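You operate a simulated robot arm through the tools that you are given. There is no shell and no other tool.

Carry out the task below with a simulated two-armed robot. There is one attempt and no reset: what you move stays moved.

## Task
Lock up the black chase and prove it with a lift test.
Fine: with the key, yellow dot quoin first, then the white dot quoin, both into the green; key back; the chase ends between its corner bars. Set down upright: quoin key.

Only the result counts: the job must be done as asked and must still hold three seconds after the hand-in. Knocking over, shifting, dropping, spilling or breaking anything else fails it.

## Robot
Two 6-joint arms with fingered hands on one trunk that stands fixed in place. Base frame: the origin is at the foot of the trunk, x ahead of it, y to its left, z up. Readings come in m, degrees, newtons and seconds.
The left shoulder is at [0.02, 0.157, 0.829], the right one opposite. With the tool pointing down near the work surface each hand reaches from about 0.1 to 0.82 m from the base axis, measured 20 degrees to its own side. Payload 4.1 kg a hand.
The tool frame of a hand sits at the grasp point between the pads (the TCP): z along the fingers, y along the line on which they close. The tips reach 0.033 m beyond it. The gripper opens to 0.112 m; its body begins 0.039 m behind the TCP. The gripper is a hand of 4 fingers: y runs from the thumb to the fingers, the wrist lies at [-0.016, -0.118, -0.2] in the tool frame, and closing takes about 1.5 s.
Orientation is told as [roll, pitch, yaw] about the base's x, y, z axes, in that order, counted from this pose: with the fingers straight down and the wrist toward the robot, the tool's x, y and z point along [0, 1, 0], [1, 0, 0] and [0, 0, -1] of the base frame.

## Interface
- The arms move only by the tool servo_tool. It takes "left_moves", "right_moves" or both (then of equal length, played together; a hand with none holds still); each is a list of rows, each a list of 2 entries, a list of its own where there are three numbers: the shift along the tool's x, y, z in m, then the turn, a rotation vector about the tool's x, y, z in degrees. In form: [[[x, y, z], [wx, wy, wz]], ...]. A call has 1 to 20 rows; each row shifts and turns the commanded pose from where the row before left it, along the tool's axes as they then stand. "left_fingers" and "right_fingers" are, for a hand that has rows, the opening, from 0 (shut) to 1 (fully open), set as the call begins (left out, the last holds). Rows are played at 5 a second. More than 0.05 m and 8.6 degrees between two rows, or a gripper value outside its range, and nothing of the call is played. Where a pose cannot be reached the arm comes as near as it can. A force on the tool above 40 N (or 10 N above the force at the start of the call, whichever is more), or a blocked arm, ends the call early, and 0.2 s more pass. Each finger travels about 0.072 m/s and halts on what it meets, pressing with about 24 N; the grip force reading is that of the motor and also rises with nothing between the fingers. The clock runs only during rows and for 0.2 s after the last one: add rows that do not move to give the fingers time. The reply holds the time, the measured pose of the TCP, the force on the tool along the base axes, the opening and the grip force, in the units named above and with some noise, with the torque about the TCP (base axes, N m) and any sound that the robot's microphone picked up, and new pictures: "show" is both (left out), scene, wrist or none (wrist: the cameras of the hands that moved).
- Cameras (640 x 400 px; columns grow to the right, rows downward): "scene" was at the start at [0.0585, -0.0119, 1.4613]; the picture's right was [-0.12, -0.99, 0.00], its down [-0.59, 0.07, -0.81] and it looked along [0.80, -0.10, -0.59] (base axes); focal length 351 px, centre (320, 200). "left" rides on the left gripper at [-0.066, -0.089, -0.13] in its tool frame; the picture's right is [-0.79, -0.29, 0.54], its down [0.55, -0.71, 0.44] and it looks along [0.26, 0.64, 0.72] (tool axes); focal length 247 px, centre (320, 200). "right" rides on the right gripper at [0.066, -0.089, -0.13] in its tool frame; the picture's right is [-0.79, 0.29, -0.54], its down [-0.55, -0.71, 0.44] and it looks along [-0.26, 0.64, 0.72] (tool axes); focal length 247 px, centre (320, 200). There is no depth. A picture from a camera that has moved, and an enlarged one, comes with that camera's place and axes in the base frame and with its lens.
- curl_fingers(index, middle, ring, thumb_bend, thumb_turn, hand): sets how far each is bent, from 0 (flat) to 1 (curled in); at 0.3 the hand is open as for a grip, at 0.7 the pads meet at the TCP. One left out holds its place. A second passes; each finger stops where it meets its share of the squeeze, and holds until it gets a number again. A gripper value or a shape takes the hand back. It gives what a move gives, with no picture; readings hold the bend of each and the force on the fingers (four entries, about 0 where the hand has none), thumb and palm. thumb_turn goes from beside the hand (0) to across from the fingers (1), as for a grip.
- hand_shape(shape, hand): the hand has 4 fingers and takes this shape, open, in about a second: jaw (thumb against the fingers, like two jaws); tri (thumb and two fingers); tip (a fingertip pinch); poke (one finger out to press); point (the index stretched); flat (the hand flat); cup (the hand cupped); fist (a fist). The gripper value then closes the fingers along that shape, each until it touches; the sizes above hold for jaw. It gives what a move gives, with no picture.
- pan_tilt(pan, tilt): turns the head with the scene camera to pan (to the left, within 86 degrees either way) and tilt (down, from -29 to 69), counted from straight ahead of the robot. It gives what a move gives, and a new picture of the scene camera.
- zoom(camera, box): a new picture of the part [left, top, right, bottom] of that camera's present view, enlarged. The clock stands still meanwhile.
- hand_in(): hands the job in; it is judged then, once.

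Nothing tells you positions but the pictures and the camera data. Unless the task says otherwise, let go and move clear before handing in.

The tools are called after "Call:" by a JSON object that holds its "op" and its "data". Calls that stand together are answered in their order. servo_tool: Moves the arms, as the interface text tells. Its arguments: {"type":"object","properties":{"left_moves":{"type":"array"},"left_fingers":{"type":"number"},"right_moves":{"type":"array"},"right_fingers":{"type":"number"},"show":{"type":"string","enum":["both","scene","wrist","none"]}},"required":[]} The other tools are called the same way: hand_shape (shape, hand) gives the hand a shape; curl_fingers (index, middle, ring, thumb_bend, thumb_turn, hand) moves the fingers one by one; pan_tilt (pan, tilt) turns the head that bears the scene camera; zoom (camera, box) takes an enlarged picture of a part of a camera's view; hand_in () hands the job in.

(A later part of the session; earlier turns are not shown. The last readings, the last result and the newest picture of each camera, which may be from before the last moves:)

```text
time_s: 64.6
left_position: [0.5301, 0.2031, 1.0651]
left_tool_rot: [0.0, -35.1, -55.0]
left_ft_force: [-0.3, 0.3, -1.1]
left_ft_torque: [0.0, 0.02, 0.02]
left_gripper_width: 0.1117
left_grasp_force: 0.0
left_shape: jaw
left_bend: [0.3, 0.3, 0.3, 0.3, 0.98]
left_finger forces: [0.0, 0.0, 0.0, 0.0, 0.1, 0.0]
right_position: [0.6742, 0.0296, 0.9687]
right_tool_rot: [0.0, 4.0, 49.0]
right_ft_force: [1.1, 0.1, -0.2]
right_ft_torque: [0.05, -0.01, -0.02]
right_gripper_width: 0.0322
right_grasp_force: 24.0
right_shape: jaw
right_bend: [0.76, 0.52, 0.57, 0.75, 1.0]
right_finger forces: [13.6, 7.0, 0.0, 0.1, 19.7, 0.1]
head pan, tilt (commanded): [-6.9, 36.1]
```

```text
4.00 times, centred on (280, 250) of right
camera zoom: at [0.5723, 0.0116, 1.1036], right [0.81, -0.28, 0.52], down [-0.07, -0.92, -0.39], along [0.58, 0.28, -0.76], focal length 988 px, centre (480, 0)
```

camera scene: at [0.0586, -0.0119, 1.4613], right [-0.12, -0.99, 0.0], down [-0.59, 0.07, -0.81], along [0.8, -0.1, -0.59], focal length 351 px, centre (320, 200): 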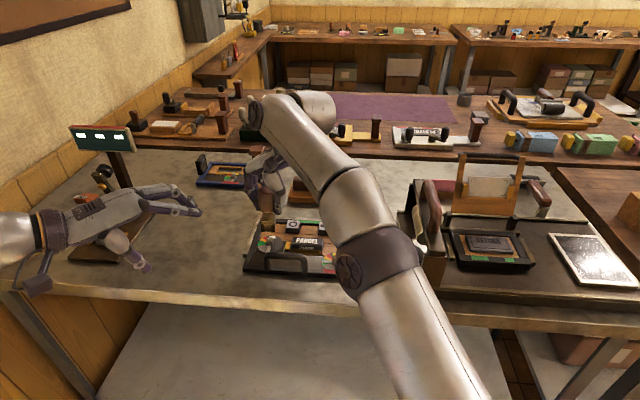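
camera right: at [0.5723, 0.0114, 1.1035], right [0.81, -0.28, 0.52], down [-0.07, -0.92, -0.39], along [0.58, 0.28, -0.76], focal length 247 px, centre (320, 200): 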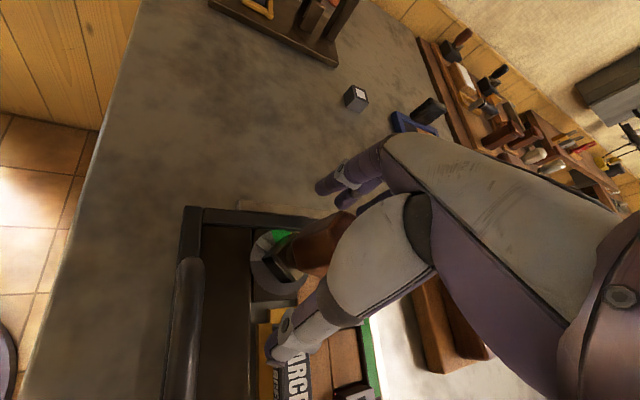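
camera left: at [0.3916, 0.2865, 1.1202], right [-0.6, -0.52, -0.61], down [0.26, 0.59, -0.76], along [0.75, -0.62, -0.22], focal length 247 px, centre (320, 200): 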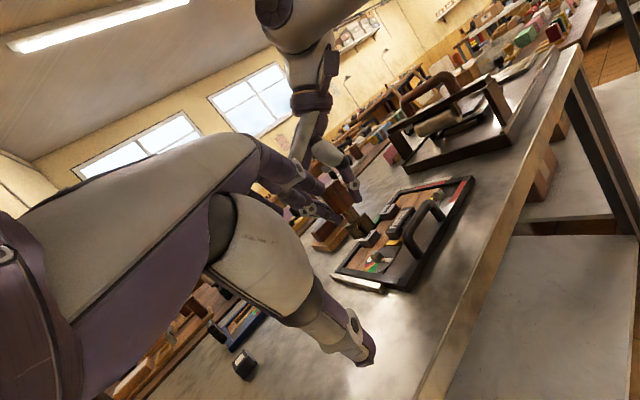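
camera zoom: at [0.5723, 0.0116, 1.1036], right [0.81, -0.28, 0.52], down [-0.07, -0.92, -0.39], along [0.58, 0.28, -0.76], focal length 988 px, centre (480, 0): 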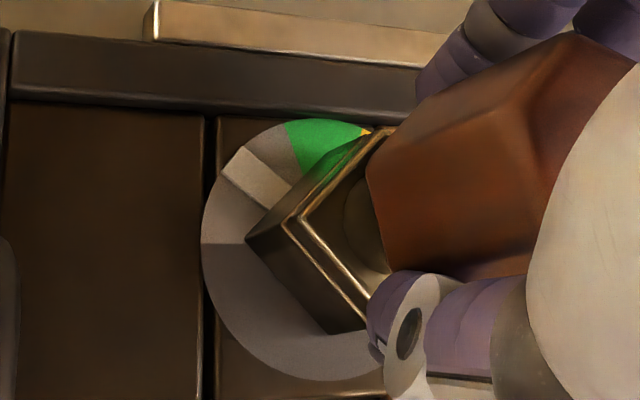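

Good second grip, key upright. Turning another 30°.

Call:
{"op": "servo_tool", "data": {"right_moves": [[[0, 0, 0], [0, 0.35, 4.99]], [[0, 0, 0], [0, 0.35, 4.99]], [[0, 0, 0], [0, 0.35, 4.99]], [[0, 0, 0], [0, 0.35, 4.99]], [[0, 0, 0], [0, 0.35, 4.99]], [[0, 0, 0], [0, 0.35, 4.99]], [[0, 0, 0], [0, 0, 0]]], "show": "none"}}

Call:
{"op": "zoom", "data": {"camera": "right", "box": [220, 200, 340, 300]}}

Call:
{"op": "zoom", "data": {"camera": "left", "box": [340, 210, 420, 280]}}

```text
time_s: 66.2
left_position: [0.5289, 0.2034, 1.0662]
left_tool_rot: [0.1, -35.1, -55.1]
left_ft_force: [-0.1, -0.7, -0.1]
left_ft_torque: [0.0, 0.02, 0.05]
left_gripper_width: 0.1119
left_grasp_force: 0.0
left_shape: jaw
left_bend: [0.3, 0.3, 0.3, 0.3, 0.98]
left_finger forces: [0.1, 0.0, 0.0, 0.0, 0.0, 0.1]
right_position: [0.6751, 0.0296, 0.9677]
right_tool_rot: [0.0, 3.9, 18.9]
right_ft_force: [-6.8, 5.0, 5.5]
right_ft_torque: [0.2, 0.23, 0.22]
right_gripper_width: 0.0315
right_grasp_force: 23.6
right_shape: jaw
right_bend: [0.76, 0.52, 0.57, 0.75, 1.0]
right_finger forces: [16.0, 5.9, 0.0, 0.0, 23.9, 0.0]
head pan, tilt (commanded): [-6.9, 36.1]
```

```text
4.00 times, centred on (280, 250) of right
camera zoom: at [0.5773, 0.0652, 1.1034], right [0.56, -0.64, 0.52], down [-0.52, -0.76, -0.39], along [0.64, -0.05, -0.76], focal length 988 px, centre (480, 0)
```

zoom: 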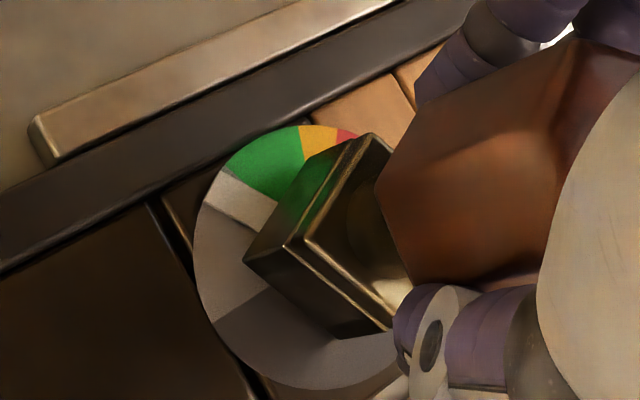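

```text
5.71 times, centred on (380, 245) of left
camera zoom: at [0.3912, 0.2866, 1.1203], right [-0.6, -0.52, -0.61], down [0.26, 0.59, -0.76], along [0.75, -0.62, -0.22], focal length 1411 px, centre (-23, -57)
```

zoom: 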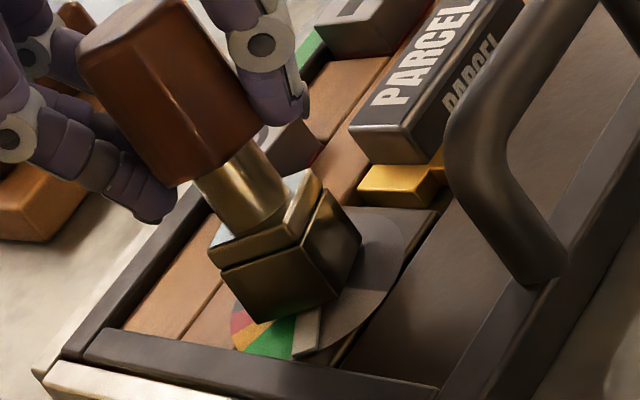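

The pointer reaches the lower edge of green. Another 15°, easing the side load, then check.

Call:
{"op": "servo_tool", "data": {"right_moves": [[[0.0012, -0.001, 0], [0, 0.35, 4.99]], [[0, 0, 0], [0, 0.35, 4.99]], [[0, 0, 0], [0, 0.35, 4.99]], [[0, 0, 0], [0, 0.35, 4.99]], [[0, 0, 0], [0, 0, 0]]], "show": "none"}}

Call:
{"op": "zoom", "data": {"camera": "right", "box": [220, 200, 340, 300]}}

Call:
{"op": "zoom", "data": {"camera": "left", "box": [340, 210, 420, 280]}}

```text
time_s: 67.4
left_position: [0.5291, 0.2042, 1.0662]
left_tool_rot: [0.1, -35.1, -54.9]
left_ft_force: [-0.1, 0.1, -0.2]
left_ft_torque: [-0.01, -0.01, 0.02]
left_gripper_width: 0.1119
left_grasp_force: 0.0
left_shape: jaw
left_bend: [0.3, 0.3, 0.3, 0.3, 0.98]
left_finger forces: [0.0, 0.0, 0.1, 0.1, 0.1, 0.1]
right_position: [0.6731, 0.0304, 0.9693]
right_tool_rot: [0.0, 4.0, -1.1]
right_ft_force: [-1.5, 2.9, 3.7]
right_ft_torque: [0.2, 0.06, 0.16]
right_gripper_width: 0.0313
right_grasp_force: 23.3
right_shape: jaw
right_bend: [0.76, 0.52, 0.57, 0.75, 1.0]
right_finger forces: [16.2, 7.5, 0.1, 0.0, 23.0, 0.0]
head pan, tilt (commanded): [-6.9, 36.1]
```

```text
4.00 times, centred on (280, 250) of right
camera zoom: at [0.5944, 0.0967, 1.1037], right [0.31, -0.8, 0.52], down [-0.75, -0.54, -0.39], along [0.59, -0.27, -0.76], focal length 988 px, centre (480, 0)
```

zoom: 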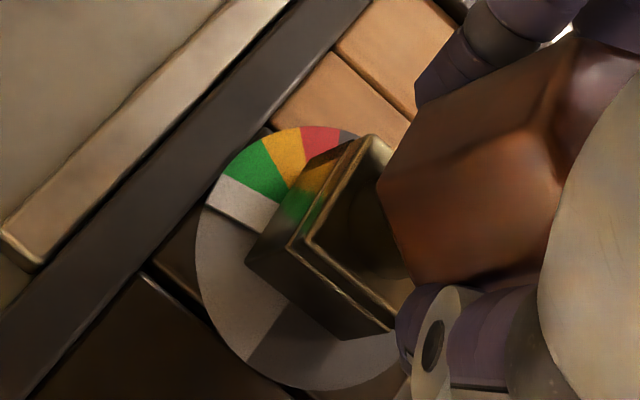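

```text
5.71 times, centred on (380, 245) of left
camera zoom: at [0.3914, 0.2866, 1.1203], right [-0.6, -0.52, -0.61], down [0.26, 0.59, -0.76], along [0.75, -0.62, -0.22], focal length 1411 px, centre (-23, -57)
```

zoom: 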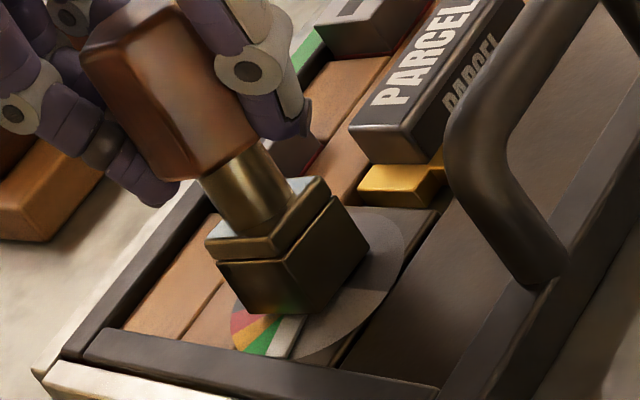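

The pointer is entering green. About 12° more to centre: I'll do 9°, then check.

Call:
{"op": "servo_tool", "data": {"right_moves": [[[0, 0, 0], [0, 0.35, 4.99]], [[0, 0, 0], [0, 0.28, 4.0]], [[0, 0, 0], [0, 0, 0]]], "show": "none"}}

Call:
{"op": "zoom", "data": {"camera": "right", "box": [220, 200, 340, 300]}}

Call:
{"op": "zoom", "data": {"camera": "left", "box": [360, 230, 410, 280]}}

```text
time_s: 68.2
left_position: [0.5296, 0.2043, 1.0668]
left_tool_rot: [0.1, -35.0, -55.0]
left_ft_force: [-0.3, 0.1, 0.4]
left_ft_torque: [0.0, -0.05, 0.01]
left_gripper_width: 0.1116
left_grasp_force: 0.0
left_shape: jaw
left_bend: [0.3, 0.3, 0.3, 0.3, 0.98]
left_finger forces: [0.1, 0.0, 0.1, 0.1, 0.0, 0.1]
right_position: [0.6737, 0.0297, 0.9687]
right_tool_rot: [0.1, 3.9, -10.2]
right_ft_force: [-3.0, 5.6, 2.3]
right_ft_torque: [0.18, 0.07, 0.21]
right_gripper_width: 0.0314
right_grasp_force: 24.0
right_shape: jaw
right_bend: [0.76, 0.52, 0.57, 0.75, 1.0]
right_finger forces: [16.1, 7.0, 0.1, 0.0, 23.7, 0.0]
head pan, tilt (commanded): [-6.9, 36.1]
```

```text
4.00 times, centred on (280, 250) of right
camera zoom: at [0.6057, 0.1083, 1.1037], right [0.18, -0.84, 0.52], down [-0.82, -0.41, -0.39], along [0.54, -0.36, -0.76], focal length 988 px, centre (480, 0)
```

zoom: 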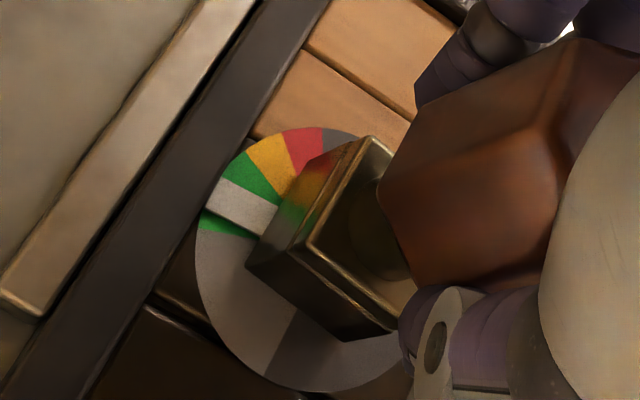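

```text
8.00 times, centred on (385, 255) of left
camera zoom: at [0.3914, 0.2866, 1.1203], right [-0.6, -0.52, -0.61], down [0.26, 0.59, -0.76], along [0.75, -0.62, -0.22], focal length 1976 px, centre (-200, -240)
```

zoom: 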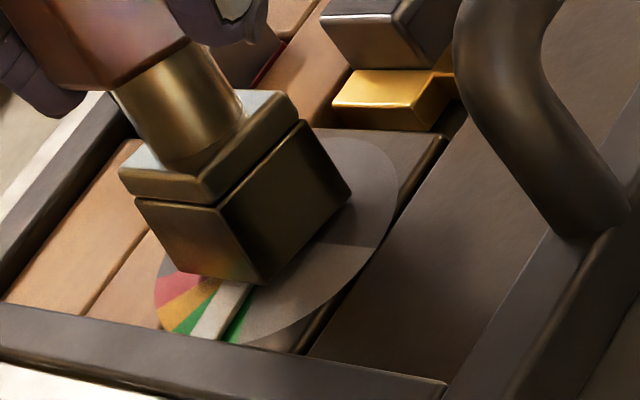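

Green shows on both sides of the white pointer now; a final 2° to centre it, then I'll unload and check.

Call:
{"op": "servo_tool", "data": {"right_moves": [[[0, 0, 0], [0, 0.15, 2.2]], [[0, 0, 0], [0, 0, 0]], [[0, 0, 0], [0, -0.35, -4.99]], [[0, 0, 0], [0, -0.35, -4.99]], [[0, 0, 0], [0, -0.35, -4.99]], [[0, 0, 0], [0, -0.35, -4.99]], [[0, 0, 0], [0, 0, 0]]], "show": "none"}}

Call:
{"op": "zoom", "data": {"camera": "right", "box": [220, 200, 340, 300]}}

Call:
{"op": "zoom", "data": {"camera": "left", "box": [360, 230, 410, 280]}}

```text
time_s: 69.8
left_position: [0.5302, 0.2032, 1.067]
left_tool_rot: [0.1, -35.1, -55.0]
left_ft_force: [-0.2, -0.3, -0.1]
left_ft_torque: [0.02, 0.01, -0.03]
left_gripper_width: 0.1118
left_grasp_force: 0.0
left_shape: jaw
left_bend: [0.3, 0.3, 0.3, 0.3, 0.98]
left_finger forces: [0.0, 0.1, 0.0, 0.0, 0.0, 0.0]
right_position: [0.6734, 0.0305, 0.9683]
right_tool_rot: [0.0, 4.1, 7.8]
right_ft_force: [-0.5, -0.9, 1.6]
right_ft_torque: [-0.02, -0.03, -0.05]
right_gripper_width: 0.0317
right_grasp_force: 24.2
right_shape: jaw
right_bend: [0.76, 0.53, 0.57, 0.75, 1.0]
right_finger forces: [16.0, 9.2, 0.0, 0.1, 20.6, 0.0]
head pan, tilt (commanded): [-6.9, 36.1]
```

```text
4.00 times, centred on (280, 250) of right
camera zoom: at [0.5851, 0.0835, 1.1035], right [0.43, -0.74, 0.52], down [-0.66, -0.65, -0.39], along [0.62, -0.18, -0.76], focal length 988 px, centre (480, 0)
```

zoom: 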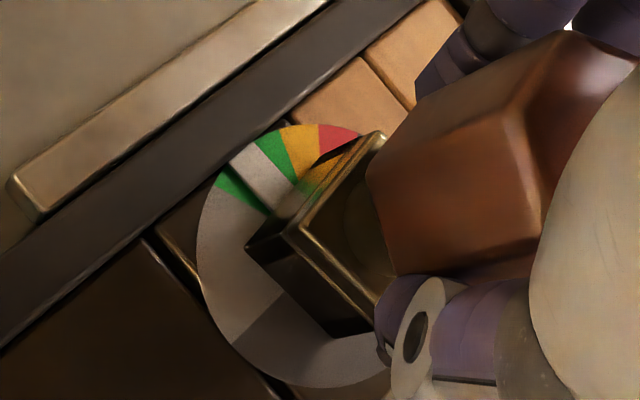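

```text
8.00 times, centred on (385, 255) of left
camera zoom: at [0.3915, 0.2865, 1.1203], right [-0.6, -0.52, -0.61], down [0.26, 0.59, -0.76], along [0.75, -0.62, -0.22], focal length 1976 px, centre (-200, -240)
```

zoom: 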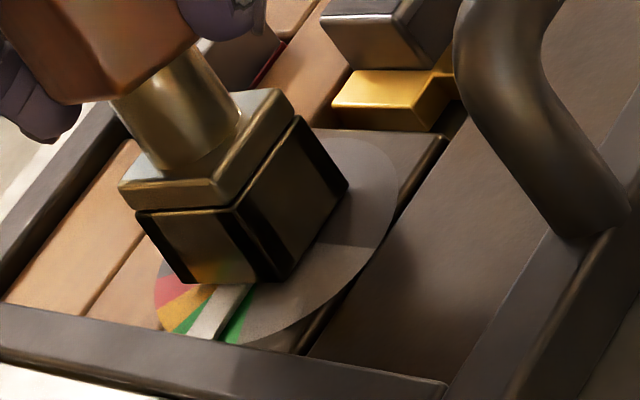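

Both quoins now read green. Next is putting the key back; its original spot needs the tilted grip, so I'll release the key on the white post, back off, and tilt the hand for a re-grip.

Call:
{"op": "servo_tool", "data": {"right_moves": [[[0, 0, 0], [0, 0, 0]], [[0, 0, 0], [0, 0, 0]], [[0, 0, 0], [0, 0, 0]], [[0, 0, 0], [0, 0, 0]], [[0, 0, 0], [0, 0, 0]], [[0, 0, 0], [0, 0, 0]], [[0, 0, 0], [0, 0, 0]], [[0, 0, 0], [0, 0, 0]]], "left_moves": [[[0.0066, -0.0362, -0.0254], [0, 0, 0]], [[0, 0, 0], [0, 0, 0]], [[0, 0, 0], [0, 0, 0]], [[0, 0, 0], [0, 0, 0]], [[0, 0, 0], [0, 0, 0]], [[0, 0, 0], [0, 0, 0]], [[0, 0, 0], [0, 0, 0]], [[0, 0, 0], [0, 0, 0]]], "right_fingers": 1.0, "show": "none"}}

Call:
{"op": "zoom", "data": {"camera": "right", "box": [200, 160, 360, 320]}}

Call:
{"op": "zoom", "data": {"camera": "left", "box": [300, 150, 440, 290]}}

```text
time_s: 71.6
left_position: [0.5109, 0.2429, 1.0652]
left_tool_rot: [0.2, -35.1, -55.1]
left_ft_force: [-0.7, 0.5, -0.4]
left_ft_torque: [-0.01, -0.04, 0.0]
left_gripper_width: 0.1116
left_grasp_force: 0.0
left_shape: jaw
left_bend: [0.3, 0.3, 0.3, 0.3, 0.98]
left_finger forces: [0.0, 0.0, 0.0, 0.0, 0.0, 0.0]
right_position: [0.6727, 0.0298, 0.9681]
right_tool_rot: [0.0, 4.0, 7.8]
right_ft_force: [-0.7, 0.8, 0.4]
right_ft_torque: [-0.01, -0.03, 0.02]
right_gripper_width: 0.1113
right_grasp_force: 0.1
right_shape: jaw
right_bend: [0.3, 0.3, 0.3, 0.3, 0.98]
right_finger forces: [0.1, 0.1, 0.1, 0.0, 0.0, 0.1]
head pan, tilt (commanded): [-6.9, 36.1]
```

```text
2.50 times, centred on (280, 240) of right
camera zoom: at [0.5851, 0.0838, 1.1036], right [0.43, -0.74, 0.52], down [-0.66, -0.65, -0.39], along [0.62, -0.18, -0.76], focal length 617 px, centre (420, 100)
```

zoom: 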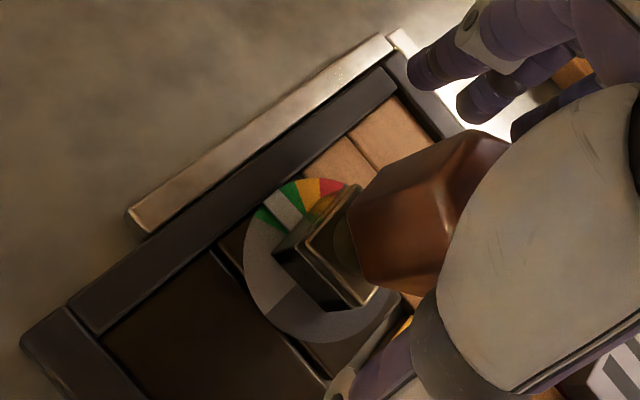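

```text
2.86 times, centred on (370, 220) of left
camera zoom: at [0.3727, 0.3259, 1.1193], right [-0.6, -0.52, -0.61], down [0.26, 0.59, -0.76], along [0.75, -0.62, -0.22], focal length 706 px, centre (177, 143)
```

zoom: 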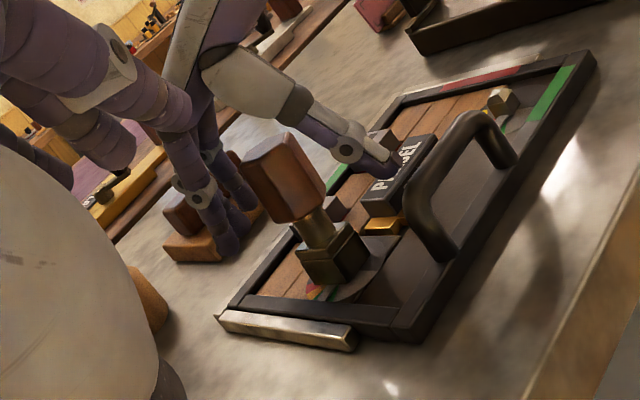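

Interesting: the chase's front bar has turned from red to green. I'll check the indicator bars and both dials more closely.

Call:
{"op": "zoom", "data": {"camera": "scene", "box": [240, 210, 380, 290]}}

Call:
{"op": "zoom", "data": {"camera": "left", "box": [370, 150, 520, 260]}}

```text
4.57 times, centred on (310, 250) of scene
camera zoom: at [0.0585, -0.0119, 1.4613], right [-0.12, -0.99, 0.0], down [-0.59, 0.07, -0.81], along [0.8, -0.1, -0.59], focal length 1603 px, centre (366, -29)
```

zoom: 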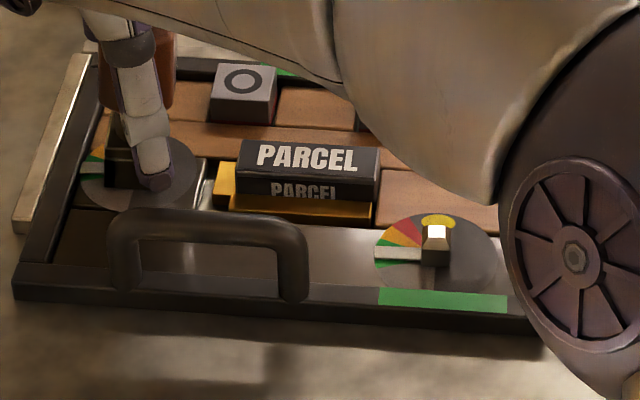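

```text
3.64 times, centred on (445, 205) of left
camera zoom: at [0.3727, 0.3259, 1.1193], right [-0.6, -0.52, -0.61], down [0.26, 0.59, -0.76], along [0.75, -0.62, -0.22], focal length 898 px, centre (-134, 182)
```

zoom: 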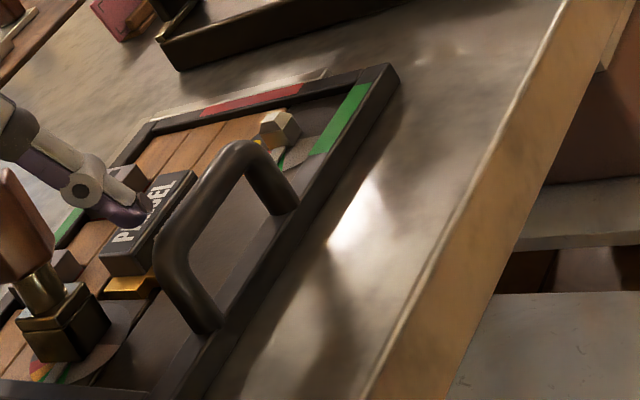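

The front bar is now green (both quoins locked); the right bar is still red, presumably for the lift test. Now I'll raise the open hand off the key, back it up and tilt it.

Call:
{"op": "servo_tool", "data": {"right_moves": [[[0, -0.0014, -0.02], [0, 0, 0]], [[0, -0.0014, -0.02], [0, 0, 0]], [[0, -0.0014, -0.02], [0, 0, 0]], [[0, -0.02, -0.008], [0, 0, 0]], [[0, -0.02, -0.008], [0, 0, 0]], [[0, 0, 0], [-6.5, 0, 0]], [[0, 0, 0], [-6.5, 0, 0]], [[0, 0, 0], [-6.5, 0, 0]], [[0, 0, 0], [-6.5, 0, 0]], [[0, 0, 0], [0, 0, 0]]], "show": "both"}}

Call:
{"op": "zoom", "data": {"camera": "right", "box": [200, 160, 360, 320]}}

Call:
{"op": "zoom", "data": {"camera": "left", "box": [300, 150, 440, 290]}}

```text
time_s: 73.8
left_position: [0.5095, 0.2436, 1.0653]
left_tool_rot: [0.0, -35.0, -55.0]
left_ft_force: [0.3, 0.2, 0.3]
left_ft_torque: [0.0, 0.0, 0.01]
left_gripper_width: 0.1118
left_grasp_force: 0.1
left_shape: jaw
left_bend: [0.3, 0.3, 0.3, 0.3, 0.98]
left_finger forces: [0.0, 0.1, 0.0, 0.0, 0.0, 0.0]
right_position: [0.6345, 0.0253, 1.0458]
right_tool_rot: [-0.1, -22.1, 7.8]
right_ft_force: [0.7, 0.3, -1.0]
right_ft_torque: [-0.05, 0.01, 0.01]
right_gripper_width: 0.1117
right_grasp_force: 0.0
right_shape: jaw
right_bend: [0.3, 0.3, 0.3, 0.3, 0.98]
right_finger forces: [0.0, 0.0, 0.0, 0.0, 0.0, 0.0]
head pan, tilt (commanded): [-6.9, 36.1]
camera scene: at [0.0585, -0.0118, 1.4613], right [-0.12, -0.99, 0.0], down [-0.59, 0.07, -0.81], along [0.8, -0.1, -0.59], focal length 351 px, centre (320, 200)
camera right: at [0.4956, 0.0718, 1.1332], right [0.17, -0.78, 0.61], down [-0.42, -0.61, -0.67], along [0.89, -0.14, -0.43], focal length 247 px, centre (320, 200)
```

scene: 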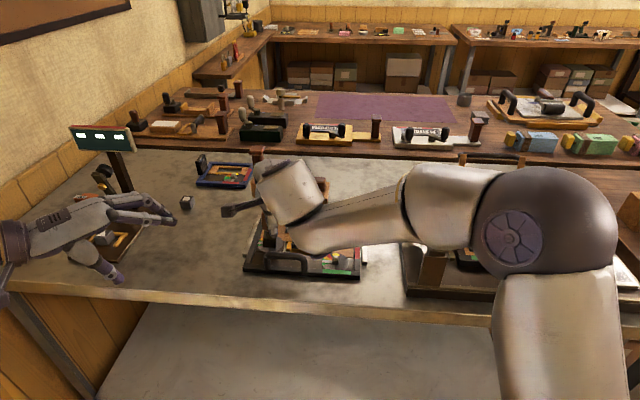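
right: 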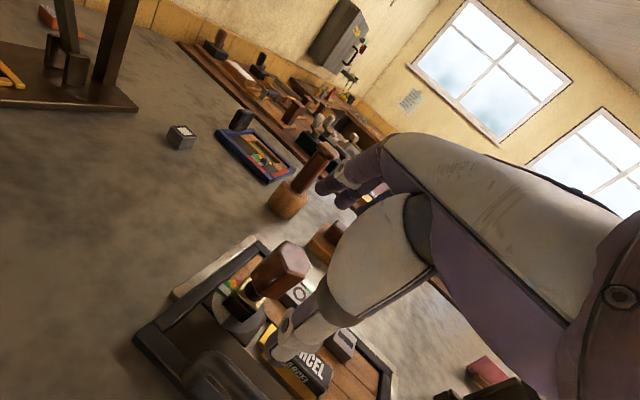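

```text
2.50 times, centred on (280, 240) of right
camera zoom: at [0.4956, 0.0718, 1.1332], right [0.17, -0.78, 0.61], down [-0.42, -0.61, -0.67], along [0.89, -0.14, -0.43], focal length 617 px, centre (420, 100)
```

zoom: 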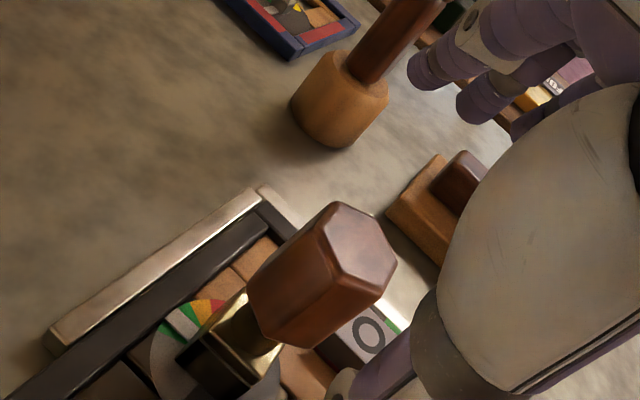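

```text
2.86 times, centred on (370, 220) of left
camera zoom: at [0.3727, 0.3259, 1.1193], right [-0.6, -0.52, -0.61], down [0.26, 0.59, -0.76], along [0.75, -0.62, -0.22], focal length 706 px, centre (177, 143)
```

zoom: 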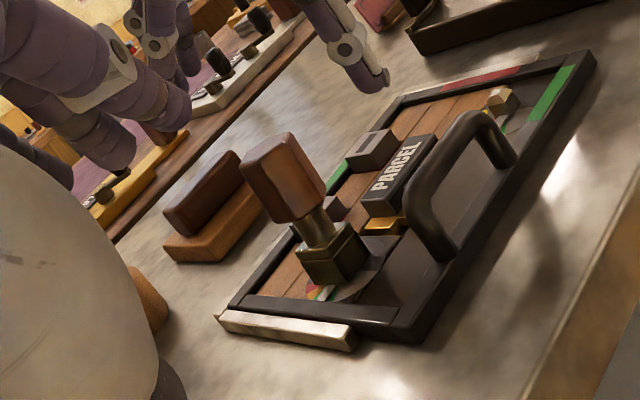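

The key stands on the white post; its handle flats face about 18°. I'll align the tilted hand to them and advance part way along the finger direction.

Call:
{"op": "servo_tool", "data": {"right_moves": [[[0, 0, 0], [0, 1.7, -4.15]], [[0, 0, 0], [0, 1.7, -4.15]], [[-0.0099, -0.0028, -0.0011], [0, 0, 0]], [[0, 0, 0.025], [0, 0, 0]], [[0, 0, 0.025], [0, 0, 0]], [[0, 0, 0], [0, 0, 0]]], "show": "none"}}

Call:
{"op": "zoom", "data": {"camera": "right", "box": [200, 160, 360, 320]}}

Call:
{"op": "zoom", "data": {"camera": "left", "box": [300, 130, 440, 270]}}

```text
time_s: 75.2
left_position: [0.5114, 0.2431, 1.0657]
left_tool_rot: [0.0, -35.1, -55.0]
left_ft_force: [-0.6, -0.8, 0.9]
left_ft_torque: [-0.01, 0.0, -0.01]
left_gripper_width: 0.1115
left_grasp_force: 0.0
left_shape: jaw
left_bend: [0.3, 0.3, 0.3, 0.3, 0.98]
left_finger forces: [0.0, 0.0, 0.0, 0.0, 0.1, 0.1]
right_position: [0.651, 0.0205, 1.0001]
right_tool_rot: [0.1, -22.0, 16.8]
right_ft_force: [0.2, 0.2, 0.0]
right_ft_torque: [-0.01, 0.01, 0.0]
right_gripper_width: 0.1118
right_grasp_force: 0.0
right_shape: jaw
right_bend: [0.3, 0.3, 0.3, 0.3, 0.98]
right_finger forces: [0.0, 0.0, 0.0, 0.0, 0.1, 0.1]
head pan, tilt (commanded): [-6.9, 36.1]
```

```text
2.50 times, centred on (280, 240) of right
camera zoom: at [0.5068, 0.0438, 1.0872], right [0.29, -0.74, 0.61], down [-0.31, -0.67, -0.67], along [0.9, 0.0, -0.43], focal length 617 px, centre (420, 100)
```

zoom: 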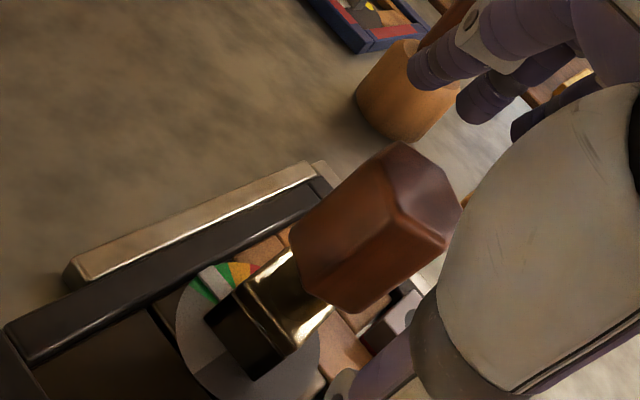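

```text
2.86 times, centred on (370, 200) of left
camera zoom: at [0.3727, 0.3259, 1.1193], right [-0.6, -0.52, -0.61], down [0.26, 0.59, -0.76], along [0.75, -0.62, -0.22], focal length 706 px, centre (177, 200)
```

zoom: 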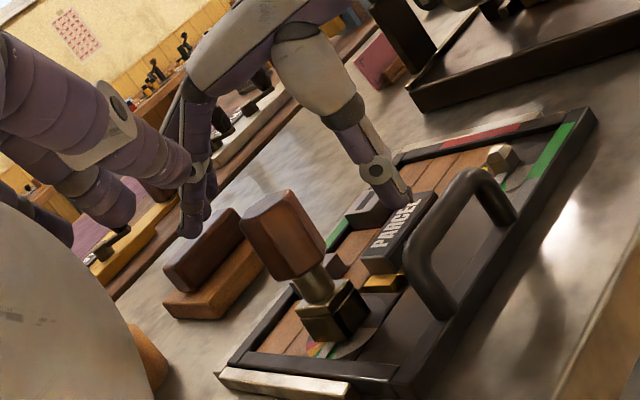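

Lined up. Advancing the last 4 cm around the handle.

Call:
{"op": "servo_tool", "data": {"right_moves": [[[0, 0, 0.02], [0, 0, 0]], [[0, 0, 0.019], [0, 0, 0]], [[0, 0, 0], [0, 0, 0]]], "show": "none"}}

Call:
{"op": "zoom", "data": {"camera": "right", "box": [200, 160, 360, 320]}}

Call:
{"op": "zoom", "data": {"camera": "left", "box": [310, 150, 430, 270]}}

```text
time_s: 76.0
left_position: [0.5105, 0.244, 1.0642]
left_tool_rot: [0.1, -35.0, -55.1]
left_ft_force: [1.2, 0.0, 0.1]
left_ft_torque: [0.01, -0.01, 0.0]
left_gripper_width: 0.112
left_grasp_force: 0.0
left_shape: jaw
left_bend: [0.3, 0.3, 0.3, 0.3, 0.98]
left_finger forces: [0.1, 0.0, 0.0, 0.0, 0.0, 0.0]
right_position: [0.6651, 0.0227, 0.9644]
right_tool_rot: [0.1, -22.1, 16.7]
right_ft_force: [0.6, 0.8, -0.7]
right_ft_torque: [-0.02, -0.01, -0.01]
right_gripper_width: 0.1116
right_grasp_force: 0.1
right_shape: jaw
right_bend: [0.3, 0.3, 0.3, 0.3, 0.98]
right_finger forces: [0.1, 0.0, 0.0, 0.0, 0.0, 0.0]
head pan, tilt (commanded): [-6.9, 36.1]
```

```text
2.50 times, centred on (280, 240) of right
camera zoom: at [0.5208, 0.0479, 1.0503], right [0.29, -0.74, 0.61], down [-0.32, -0.67, -0.67], along [0.9, 0.0, -0.43], focal length 617 px, centre (420, 100)
```

zoom: 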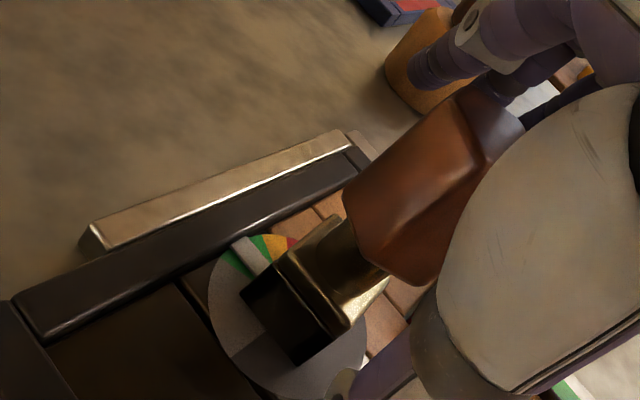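

```text
3.33 times, centred on (370, 210) of left
camera zoom: at [0.3727, 0.3259, 1.1193], right [-0.6, -0.52, -0.61], down [0.26, 0.59, -0.76], along [0.75, -0.62, -0.22], focal length 823 px, centre (153, 167)
```

zoom: 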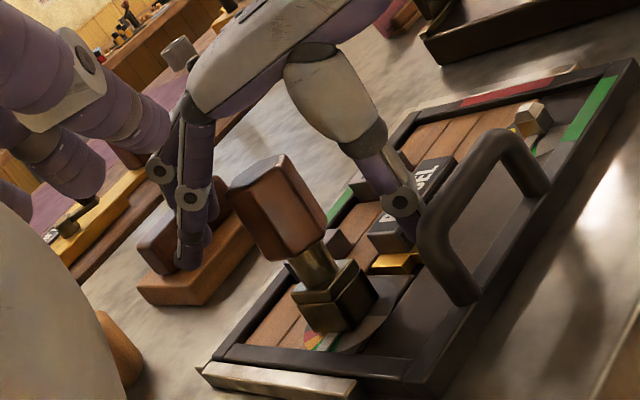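

In position, no contact. Closing on the handle.

Call:
{"op": "servo_tool", "data": {"right_moves": [[[0, 0, 0], [0, 0, 0]], [[0, 0, 0], [0, 0, 0]], [[0, 0, 0], [0, 0, 0]], [[0, 0, 0], [0, 0, 0]], [[0, 0, 0], [0, 0, 0]]], "right_fingers": 0.45, "show": "none"}}

Call:
{"op": "zoom", "data": {"camera": "left", "box": [310, 150, 430, 270]}}

Call:
{"op": "servo_tool", "data": {"right_moves": [[[0, 0, 0], [0, 0, 0]], [[0, 0, 0], [0, 0, 0]], [[0, 0, 0], [0, 0, 0]], [[0, 0, 0], [0, 0, 0]], [[0, 0, 0], [0, 0, 0]]], "right_fingers": 0.0, "show": "none"}}

Call:
{"op": "zoom", "data": {"camera": "left", "box": [310, 150, 430, 270]}}

Call:
{"op": "zoom", "data": {"camera": "right", "box": [200, 160, 360, 320]}}

```text
time_s: 77.2
left_position: [0.5113, 0.2429, 1.0657]
left_tool_rot: [0.1, -35.1, -55.0]
left_ft_force: [-0.2, -0.5, 0.3]
left_ft_torque: [-0.02, -0.03, 0.0]
left_gripper_width: 0.1118
left_grasp_force: 0.0
left_shape: jaw
left_bend: [0.3, 0.3, 0.3, 0.3, 0.98]
left_finger forces: [0.1, 0.0, 0.0, 0.0, 0.0, 0.0]
right_position: [0.6654, 0.0227, 0.9634]
right_tool_rot: [0.0, -22.0, 16.7]
right_ft_force: [-0.1, 1.0, -0.6]
right_ft_torque: [0.03, -0.01, 0.02]
right_gripper_width: 0.0508
right_grasp_force: 0.0
right_shape: jaw
right_bend: [0.76, 0.46, 0.43, 0.71, 1.0]
right_finger forces: [0.0, 0.0, 0.0, 0.2, 0.1, 0.0]
head pan, tilt (commanded): [-6.9, 36.1]
```

```text
3.33 times, centred on (370, 210) of left
camera zoom: at [0.3727, 0.3259, 1.1193], right [-0.6, -0.52, -0.61], down [0.26, 0.59, -0.76], along [0.75, -0.62, -0.22], focal length 823 px, centre (153, 167)
```

zoom: 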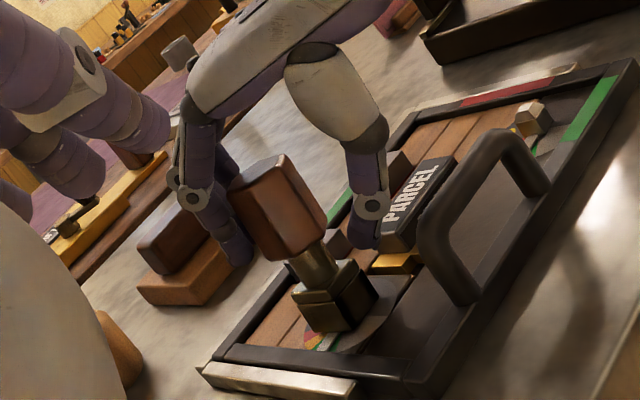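

```text
time_s: 78.4
left_position: [0.51, 0.2431, 1.0649]
left_tool_rot: [0.0, -35.1, -54.9]
left_ft_force: [0.3, 0.1, 1.0]
left_ft_torque: [0.03, 0.02, -0.02]
left_gripper_width: 0.1118
left_grasp_force: 0.1
left_shape: jaw
left_bend: [0.3, 0.3, 0.3, 0.3, 0.98]
left_finger forces: [0.0, 0.1, 0.0, 0.0, 0.1, 0.1]
right_position: [0.6658, 0.0234, 0.9644]
right_tool_rot: [0.0, -21.9, 16.7]
right_ft_force: [0.6, -0.9, -1.0]
right_ft_torque: [-0.01, -0.03, 0.0]
right_gripper_width: 0.0301
right_grasp_force: 23.8
right_shape: jaw
right_bend: [0.76, 0.56, 0.58, 0.75, 1.0]
right_finger forces: [13.7, 5.3, 0.0, 0.0, 19.7, 0.0]
head pan, tilt (commanded): [-6.9, 36.1]
```

```text
3.33 times, centred on (370, 210) of left
camera zoom: at [0.3728, 0.3259, 1.1193], right [-0.6, -0.52, -0.61], down [0.26, 0.59, -0.76], along [0.75, -0.62, -0.22], focal length 823 px, centre (153, 167)
```

zoom: 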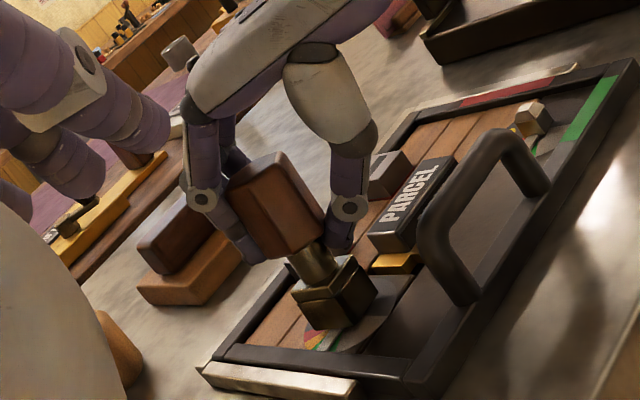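

```text
2.50 times, centred on (280, 240) of right
camera zoom: at [0.5208, 0.0479, 1.0503], right [0.29, -0.74, 0.61], down [-0.32, -0.67, -0.67], along [0.9, 0.0, -0.43], focal length 617 px, centre (420, 100)
```

zoom: 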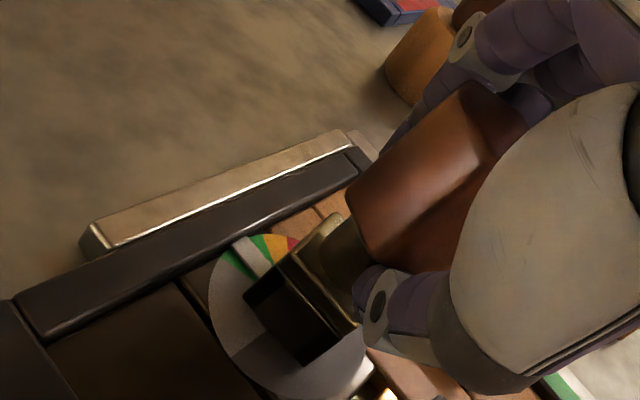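

Gripped with the key still upright. Lifting it straight off the white post.

Call:
{"op": "servo_tool", "data": {"right_moves": [[[0, 0.0022, -0.0056], [0, 0, 0]], [[0, 0.0022, -0.0056], [0, 0, 0]], [[0, 0.0037, -0.0093], [0, 0, 0]], [[0, 0.0056, -0.0139], [0, 0, 0]], [[0, 0.0056, -0.0139], [0, 0, 0]], [[0, 0, 0], [0, 0, 0]]], "show": "both"}}

Call:
{"op": "zoom", "data": {"camera": "left", "box": [310, 150, 430, 270]}}

Call:
{"op": "zoom", "data": {"camera": "right", "box": [200, 180, 340, 320]}}

```text
time_s: 79.8
left_position: [0.5111, 0.2427, 1.0659]
left_tool_rot: [0.1, -35.0, -54.9]
left_ft_force: [0.3, -0.1, 0.2]
left_ft_torque: [-0.01, -0.05, -0.02]
left_gripper_width: 0.112
left_grasp_force: 0.0
left_shape: jaw
left_bend: [0.3, 0.3, 0.3, 0.3, 0.98]
left_finger forces: [0.0, 0.1, 0.0, 0.1, 0.0, 0.1]
right_position: [0.6653, 0.0239, 1.0162]
right_tool_rot: [0.0, -22.0, 16.7]
right_ft_force: [0.2, 0.1, -1.8]
right_ft_torque: [0.03, 0.02, 0.02]
right_gripper_width: 0.0299
right_grasp_force: 23.6
right_shape: jaw
right_bend: [0.76, 0.56, 0.58, 0.75, 1.0]
right_finger forces: [13.8, 5.1, 0.0, 0.1, 19.7, 0.0]
head pan, tilt (commanded): [-6.9, 36.1]
camera scene: at [0.0586, -0.0118, 1.4613], right [-0.12, -0.99, 0.0], down [-0.59, 0.07, -0.81], along [0.8, -0.1, -0.59], focal length 351 px, centre (320, 200)
camera right: at [0.5203, 0.048, 1.1026], right [0.29, -0.74, 0.61], down [-0.31, -0.67, -0.67], along [0.9, 0.0, -0.43], focal length 247 px, centre (320, 200)
```

scene: 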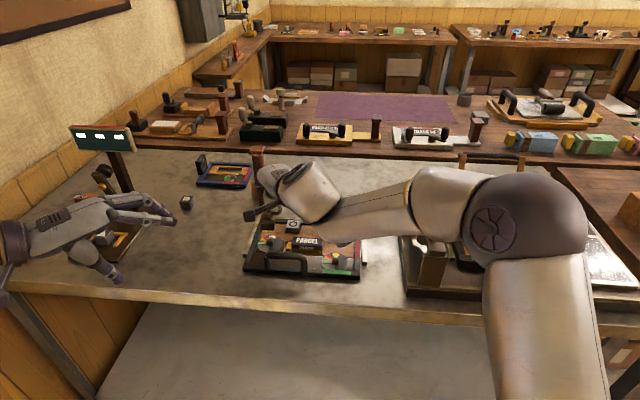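
right: 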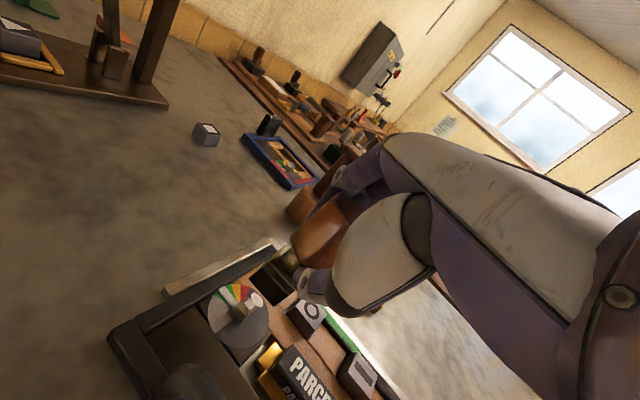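

```text
3.33 times, centred on (370, 210) of left
camera zoom: at [0.3728, 0.3259, 1.1193], right [-0.6, -0.52, -0.61], down [0.26, 0.59, -0.76], along [0.75, -0.62, -0.22], focal length 823 px, centre (153, 167)
```

zoom: 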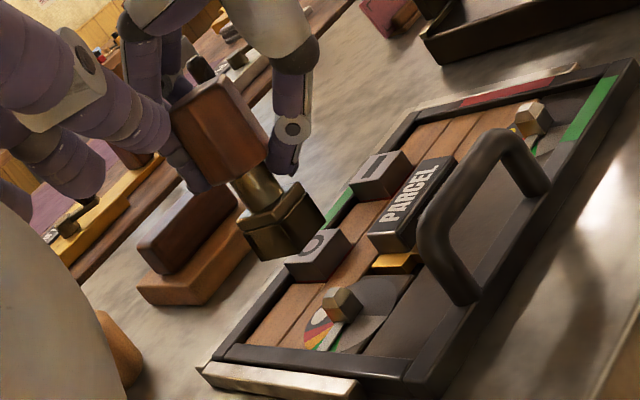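

```text
2.86 times, centred on (270, 250) of right
camera zoom: at [0.5203, 0.048, 1.1026], right [0.29, -0.74, 0.61], down [-0.31, -0.67, -0.67], along [0.9, 0.0, -0.43], focal length 706 px, centre (463, 57)
```

zoom: 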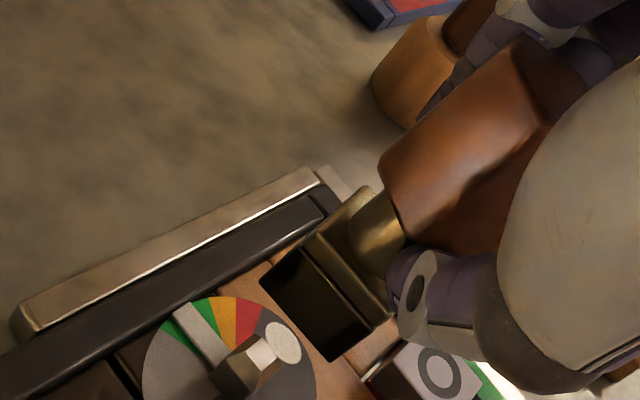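

White quoin stays in green and the key is off. I'll raise it, turn the hand to yaw −12.5°, and carry the key back toward its original spot.

Call:
{"op": "servo_tool", "data": {"right_moves": [[[0, 0.0112, -0.0278], [0, 0, 0]], [[0, 0, 0], [0, -2.735, 6.769]], [[0, 0, 0], [0, -2.735, 6.769]], [[0, 0, 0], [0, -2.735, 6.769]], [[0, 0, 0], [0, -2.735, 6.769]], [[-0.0319, 0.0287, 0.0116], [0, 0, 0]], [[-0.0319, 0.0287, 0.0116], [0, 0, 0]], [[-0.0319, 0.0287, 0.0116], [0, 0, 0]], [[-0.0319, 0.0287, 0.0116], [0, 0, 0]], [[-0.0319, 0.0287, 0.0116], [0, 0, 0]], [[-0.0319, 0.0287, 0.0116], [0, 0, 0]], [[0, 0, 0], [0, 0, 0]]], "show": "both"}}

Call:
{"op": "zoom", "data": {"camera": "right", "box": [200, 160, 360, 320]}}

Call:
{"op": "zoom", "data": {"camera": "left", "box": [330, 60, 480, 200]}}

Call:
{"op": "zoom", "data": {"camera": "scene", "box": [240, 200, 400, 300]}}

```text
time_s: 82.4
left_position: [0.5105, 0.2427, 1.0646]
left_tool_rot: [0.1, -35.1, -55.0]
left_ft_force: [-0.2, 0.0, 0.6]
left_ft_torque: [0.01, 0.02, -0.01]
left_gripper_width: 0.1117
left_grasp_force: 0.2
left_shape: jaw
left_bend: [0.3, 0.3, 0.3, 0.3, 0.98]
left_finger forces: [0.1, 0.0, 0.0, 0.0, 0.0, 0.0]
right_position: [0.8068, -0.2051, 1.0463]
right_tool_rot: [0.1, -22.0, -12.4]
right_ft_force: [-0.4, 0.3, -0.9]
right_ft_torque: [0.02, -0.02, 0.01]
right_gripper_width: 0.0302
right_grasp_force: 24.0
right_shape: jaw
right_bend: [0.76, 0.56, 0.58, 0.75, 1.0]
right_finger forces: [13.7, 5.5, 0.0, 0.0, 19.4, 0.0]
head pan, tilt (commanded): [-6.9, 36.1]
camera scene: at [0.0585, -0.0118, 1.4613], right [-0.12, -0.99, 0.0], down [-0.59, 0.07, -0.81], along [0.8, -0.1, -0.59], focal length 351 px, centre (320, 200)
camera right: at [0.6926, -0.113, 1.1328], right [-0.11, -0.79, 0.61], down [-0.6, -0.43, -0.67], along [0.79, -0.44, -0.43], focal length 247 px, centre (320, 200)
```

scene: 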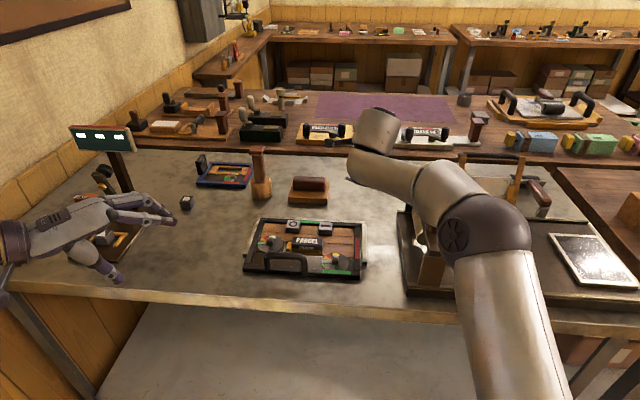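
right: 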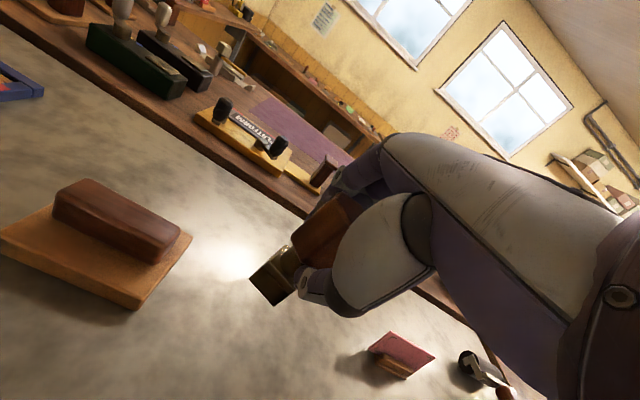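

```text
2.50 times, centred on (280, 240) of right
camera zoom: at [0.6926, -0.113, 1.1328], right [-0.11, -0.79, 0.61], down [-0.6, -0.43, -0.67], along [0.79, -0.44, -0.43], focal length 617 px, centre (420, 100)
```

zoom: 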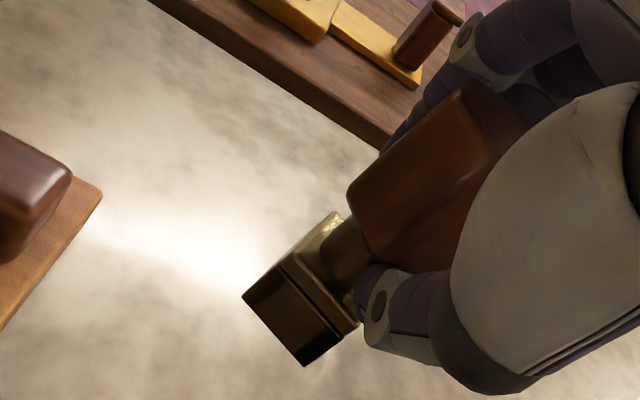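

```text
2.86 times, centred on (405, 130) of left
camera zoom: at [0.3727, 0.3259, 1.1193], right [-0.6, -0.52, -0.61], down [0.26, 0.59, -0.76], along [0.75, -0.62, -0.22], focal length 706 px, centre (77, 400)
```

zoom: 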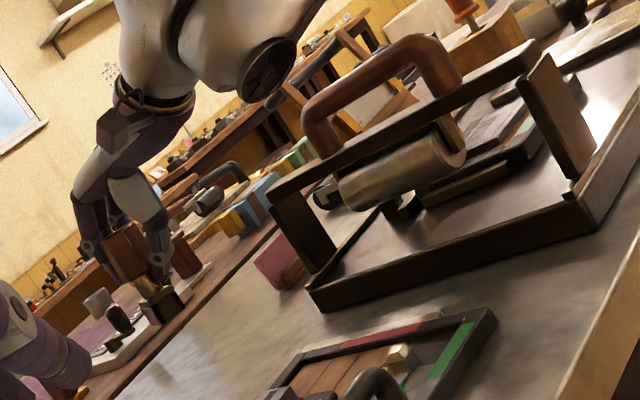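

```text
4.00 times, centred on (320, 250) of scene
camera zoom: at [0.0585, -0.0118, 1.4613], right [-0.12, -0.99, 0.0], down [-0.59, 0.07, -0.81], along [0.8, -0.1, -0.59], focal length 1403 px, centre (320, 0)
```

zoom: 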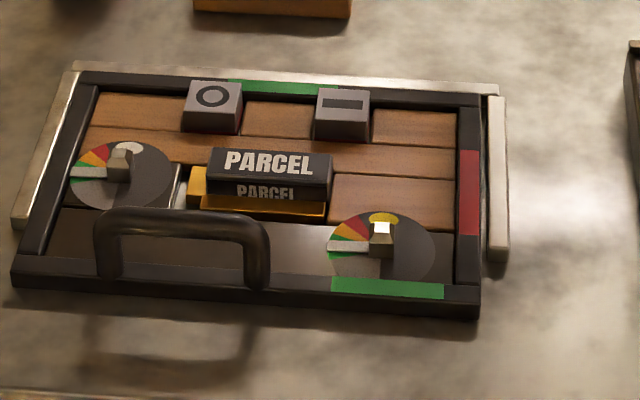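

Both pointers sit in green in the overview. I'll level the key a few degrees and lower it over its original spot, stopping just above the table.

Call:
{"op": "servo_tool", "data": {"right_moves": [[[0, 0, 0], [3, 0, 0]], [[-0.0014, -0.0007, 0.0322], [0, 0, 0]], [[-0.0014, -0.0007, 0.0322], [0, 0, 0]], [[0, 0, 0], [0, 0, 0]]], "show": "wrist"}}

Call:
{"op": "zoom", "data": {"camera": "right", "box": [220, 200, 340, 320]}}

Call:
{"op": "zoom", "data": {"camera": "scene", "box": [310, 150, 400, 220]}}

```text
time_s: 83.4
left_position: [0.5117, 0.2434, 1.0647]
left_tool_rot: [0.2, -35.1, -55.0]
left_ft_force: [-0.2, 0.7, 2.0]
left_ft_torque: [0.0, 0.01, -0.01]
left_gripper_width: 0.1118
left_grasp_force: 0.2
left_shape: jaw
left_bend: [0.3, 0.3, 0.3, 0.3, 0.98]
left_finger forces: [0.0, 0.0, 0.1, 0.0, 0.0, 0.0]
right_position: [0.8263, -0.2107, 0.9845]
right_tool_rot: [0.1, -19.0, -12.4]
right_ft_force: [0.9, 0.0, -1.8]
right_ft_torque: [0.02, 0.04, 0.01]
right_gripper_width: 0.0298
right_grasp_force: 24.3
right_shape: jaw
right_bend: [0.76, 0.56, 0.58, 0.75, 1.0]
right_finger forces: [13.8, 5.5, 0.0, 0.1, 19.3, 0.0]
head pan, tilt (commanded): [-6.9, 36.1]
camera right: at [0.7167, -0.1195, 1.0775], right [-0.08, -0.8, 0.6], down [-0.64, -0.42, -0.64], along [0.77, -0.43, -0.47], focal length 247 px, centre (320, 200)
```

right: 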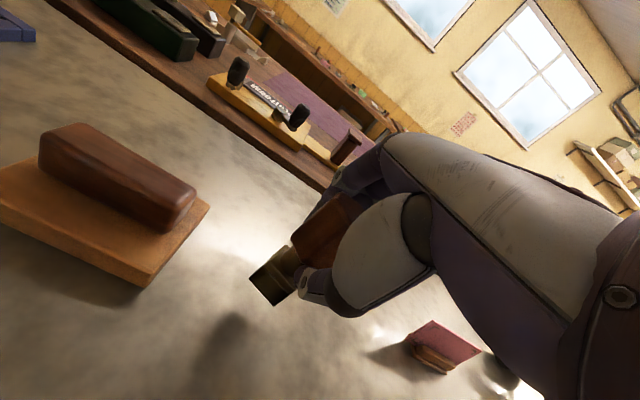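

```text
3.33 times, centred on (280, 260) of right
camera zoom: at [0.7167, -0.1195, 1.0775], right [-0.08, -0.8, 0.6], down [-0.64, -0.42, -0.64], along [0.77, -0.43, -0.47], focal length 823 px, centre (453, 0)
```

zoom: 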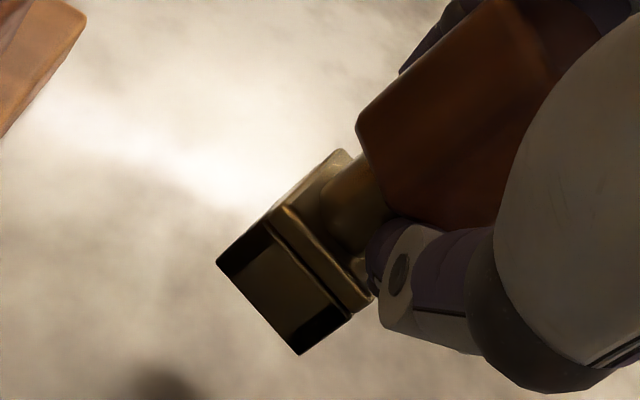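

```text
5.71 times, centred on (355, 185) of scene
camera zoom: at [0.0585, -0.0118, 1.4613], right [-0.12, -0.99, 0.0], down [-0.59, 0.07, -0.81], along [0.8, -0.1, -0.59], focal length 2004 px, centre (120, 286)
```

zoom: 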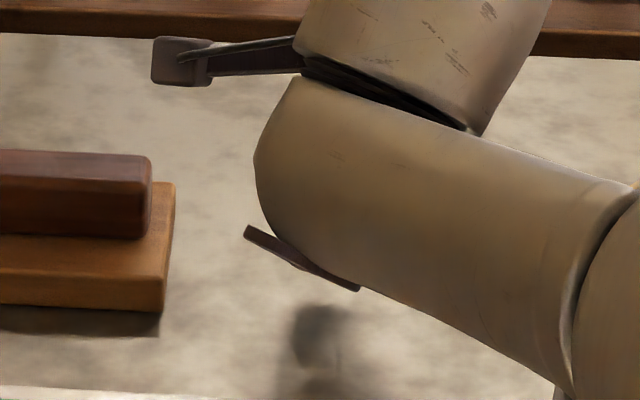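

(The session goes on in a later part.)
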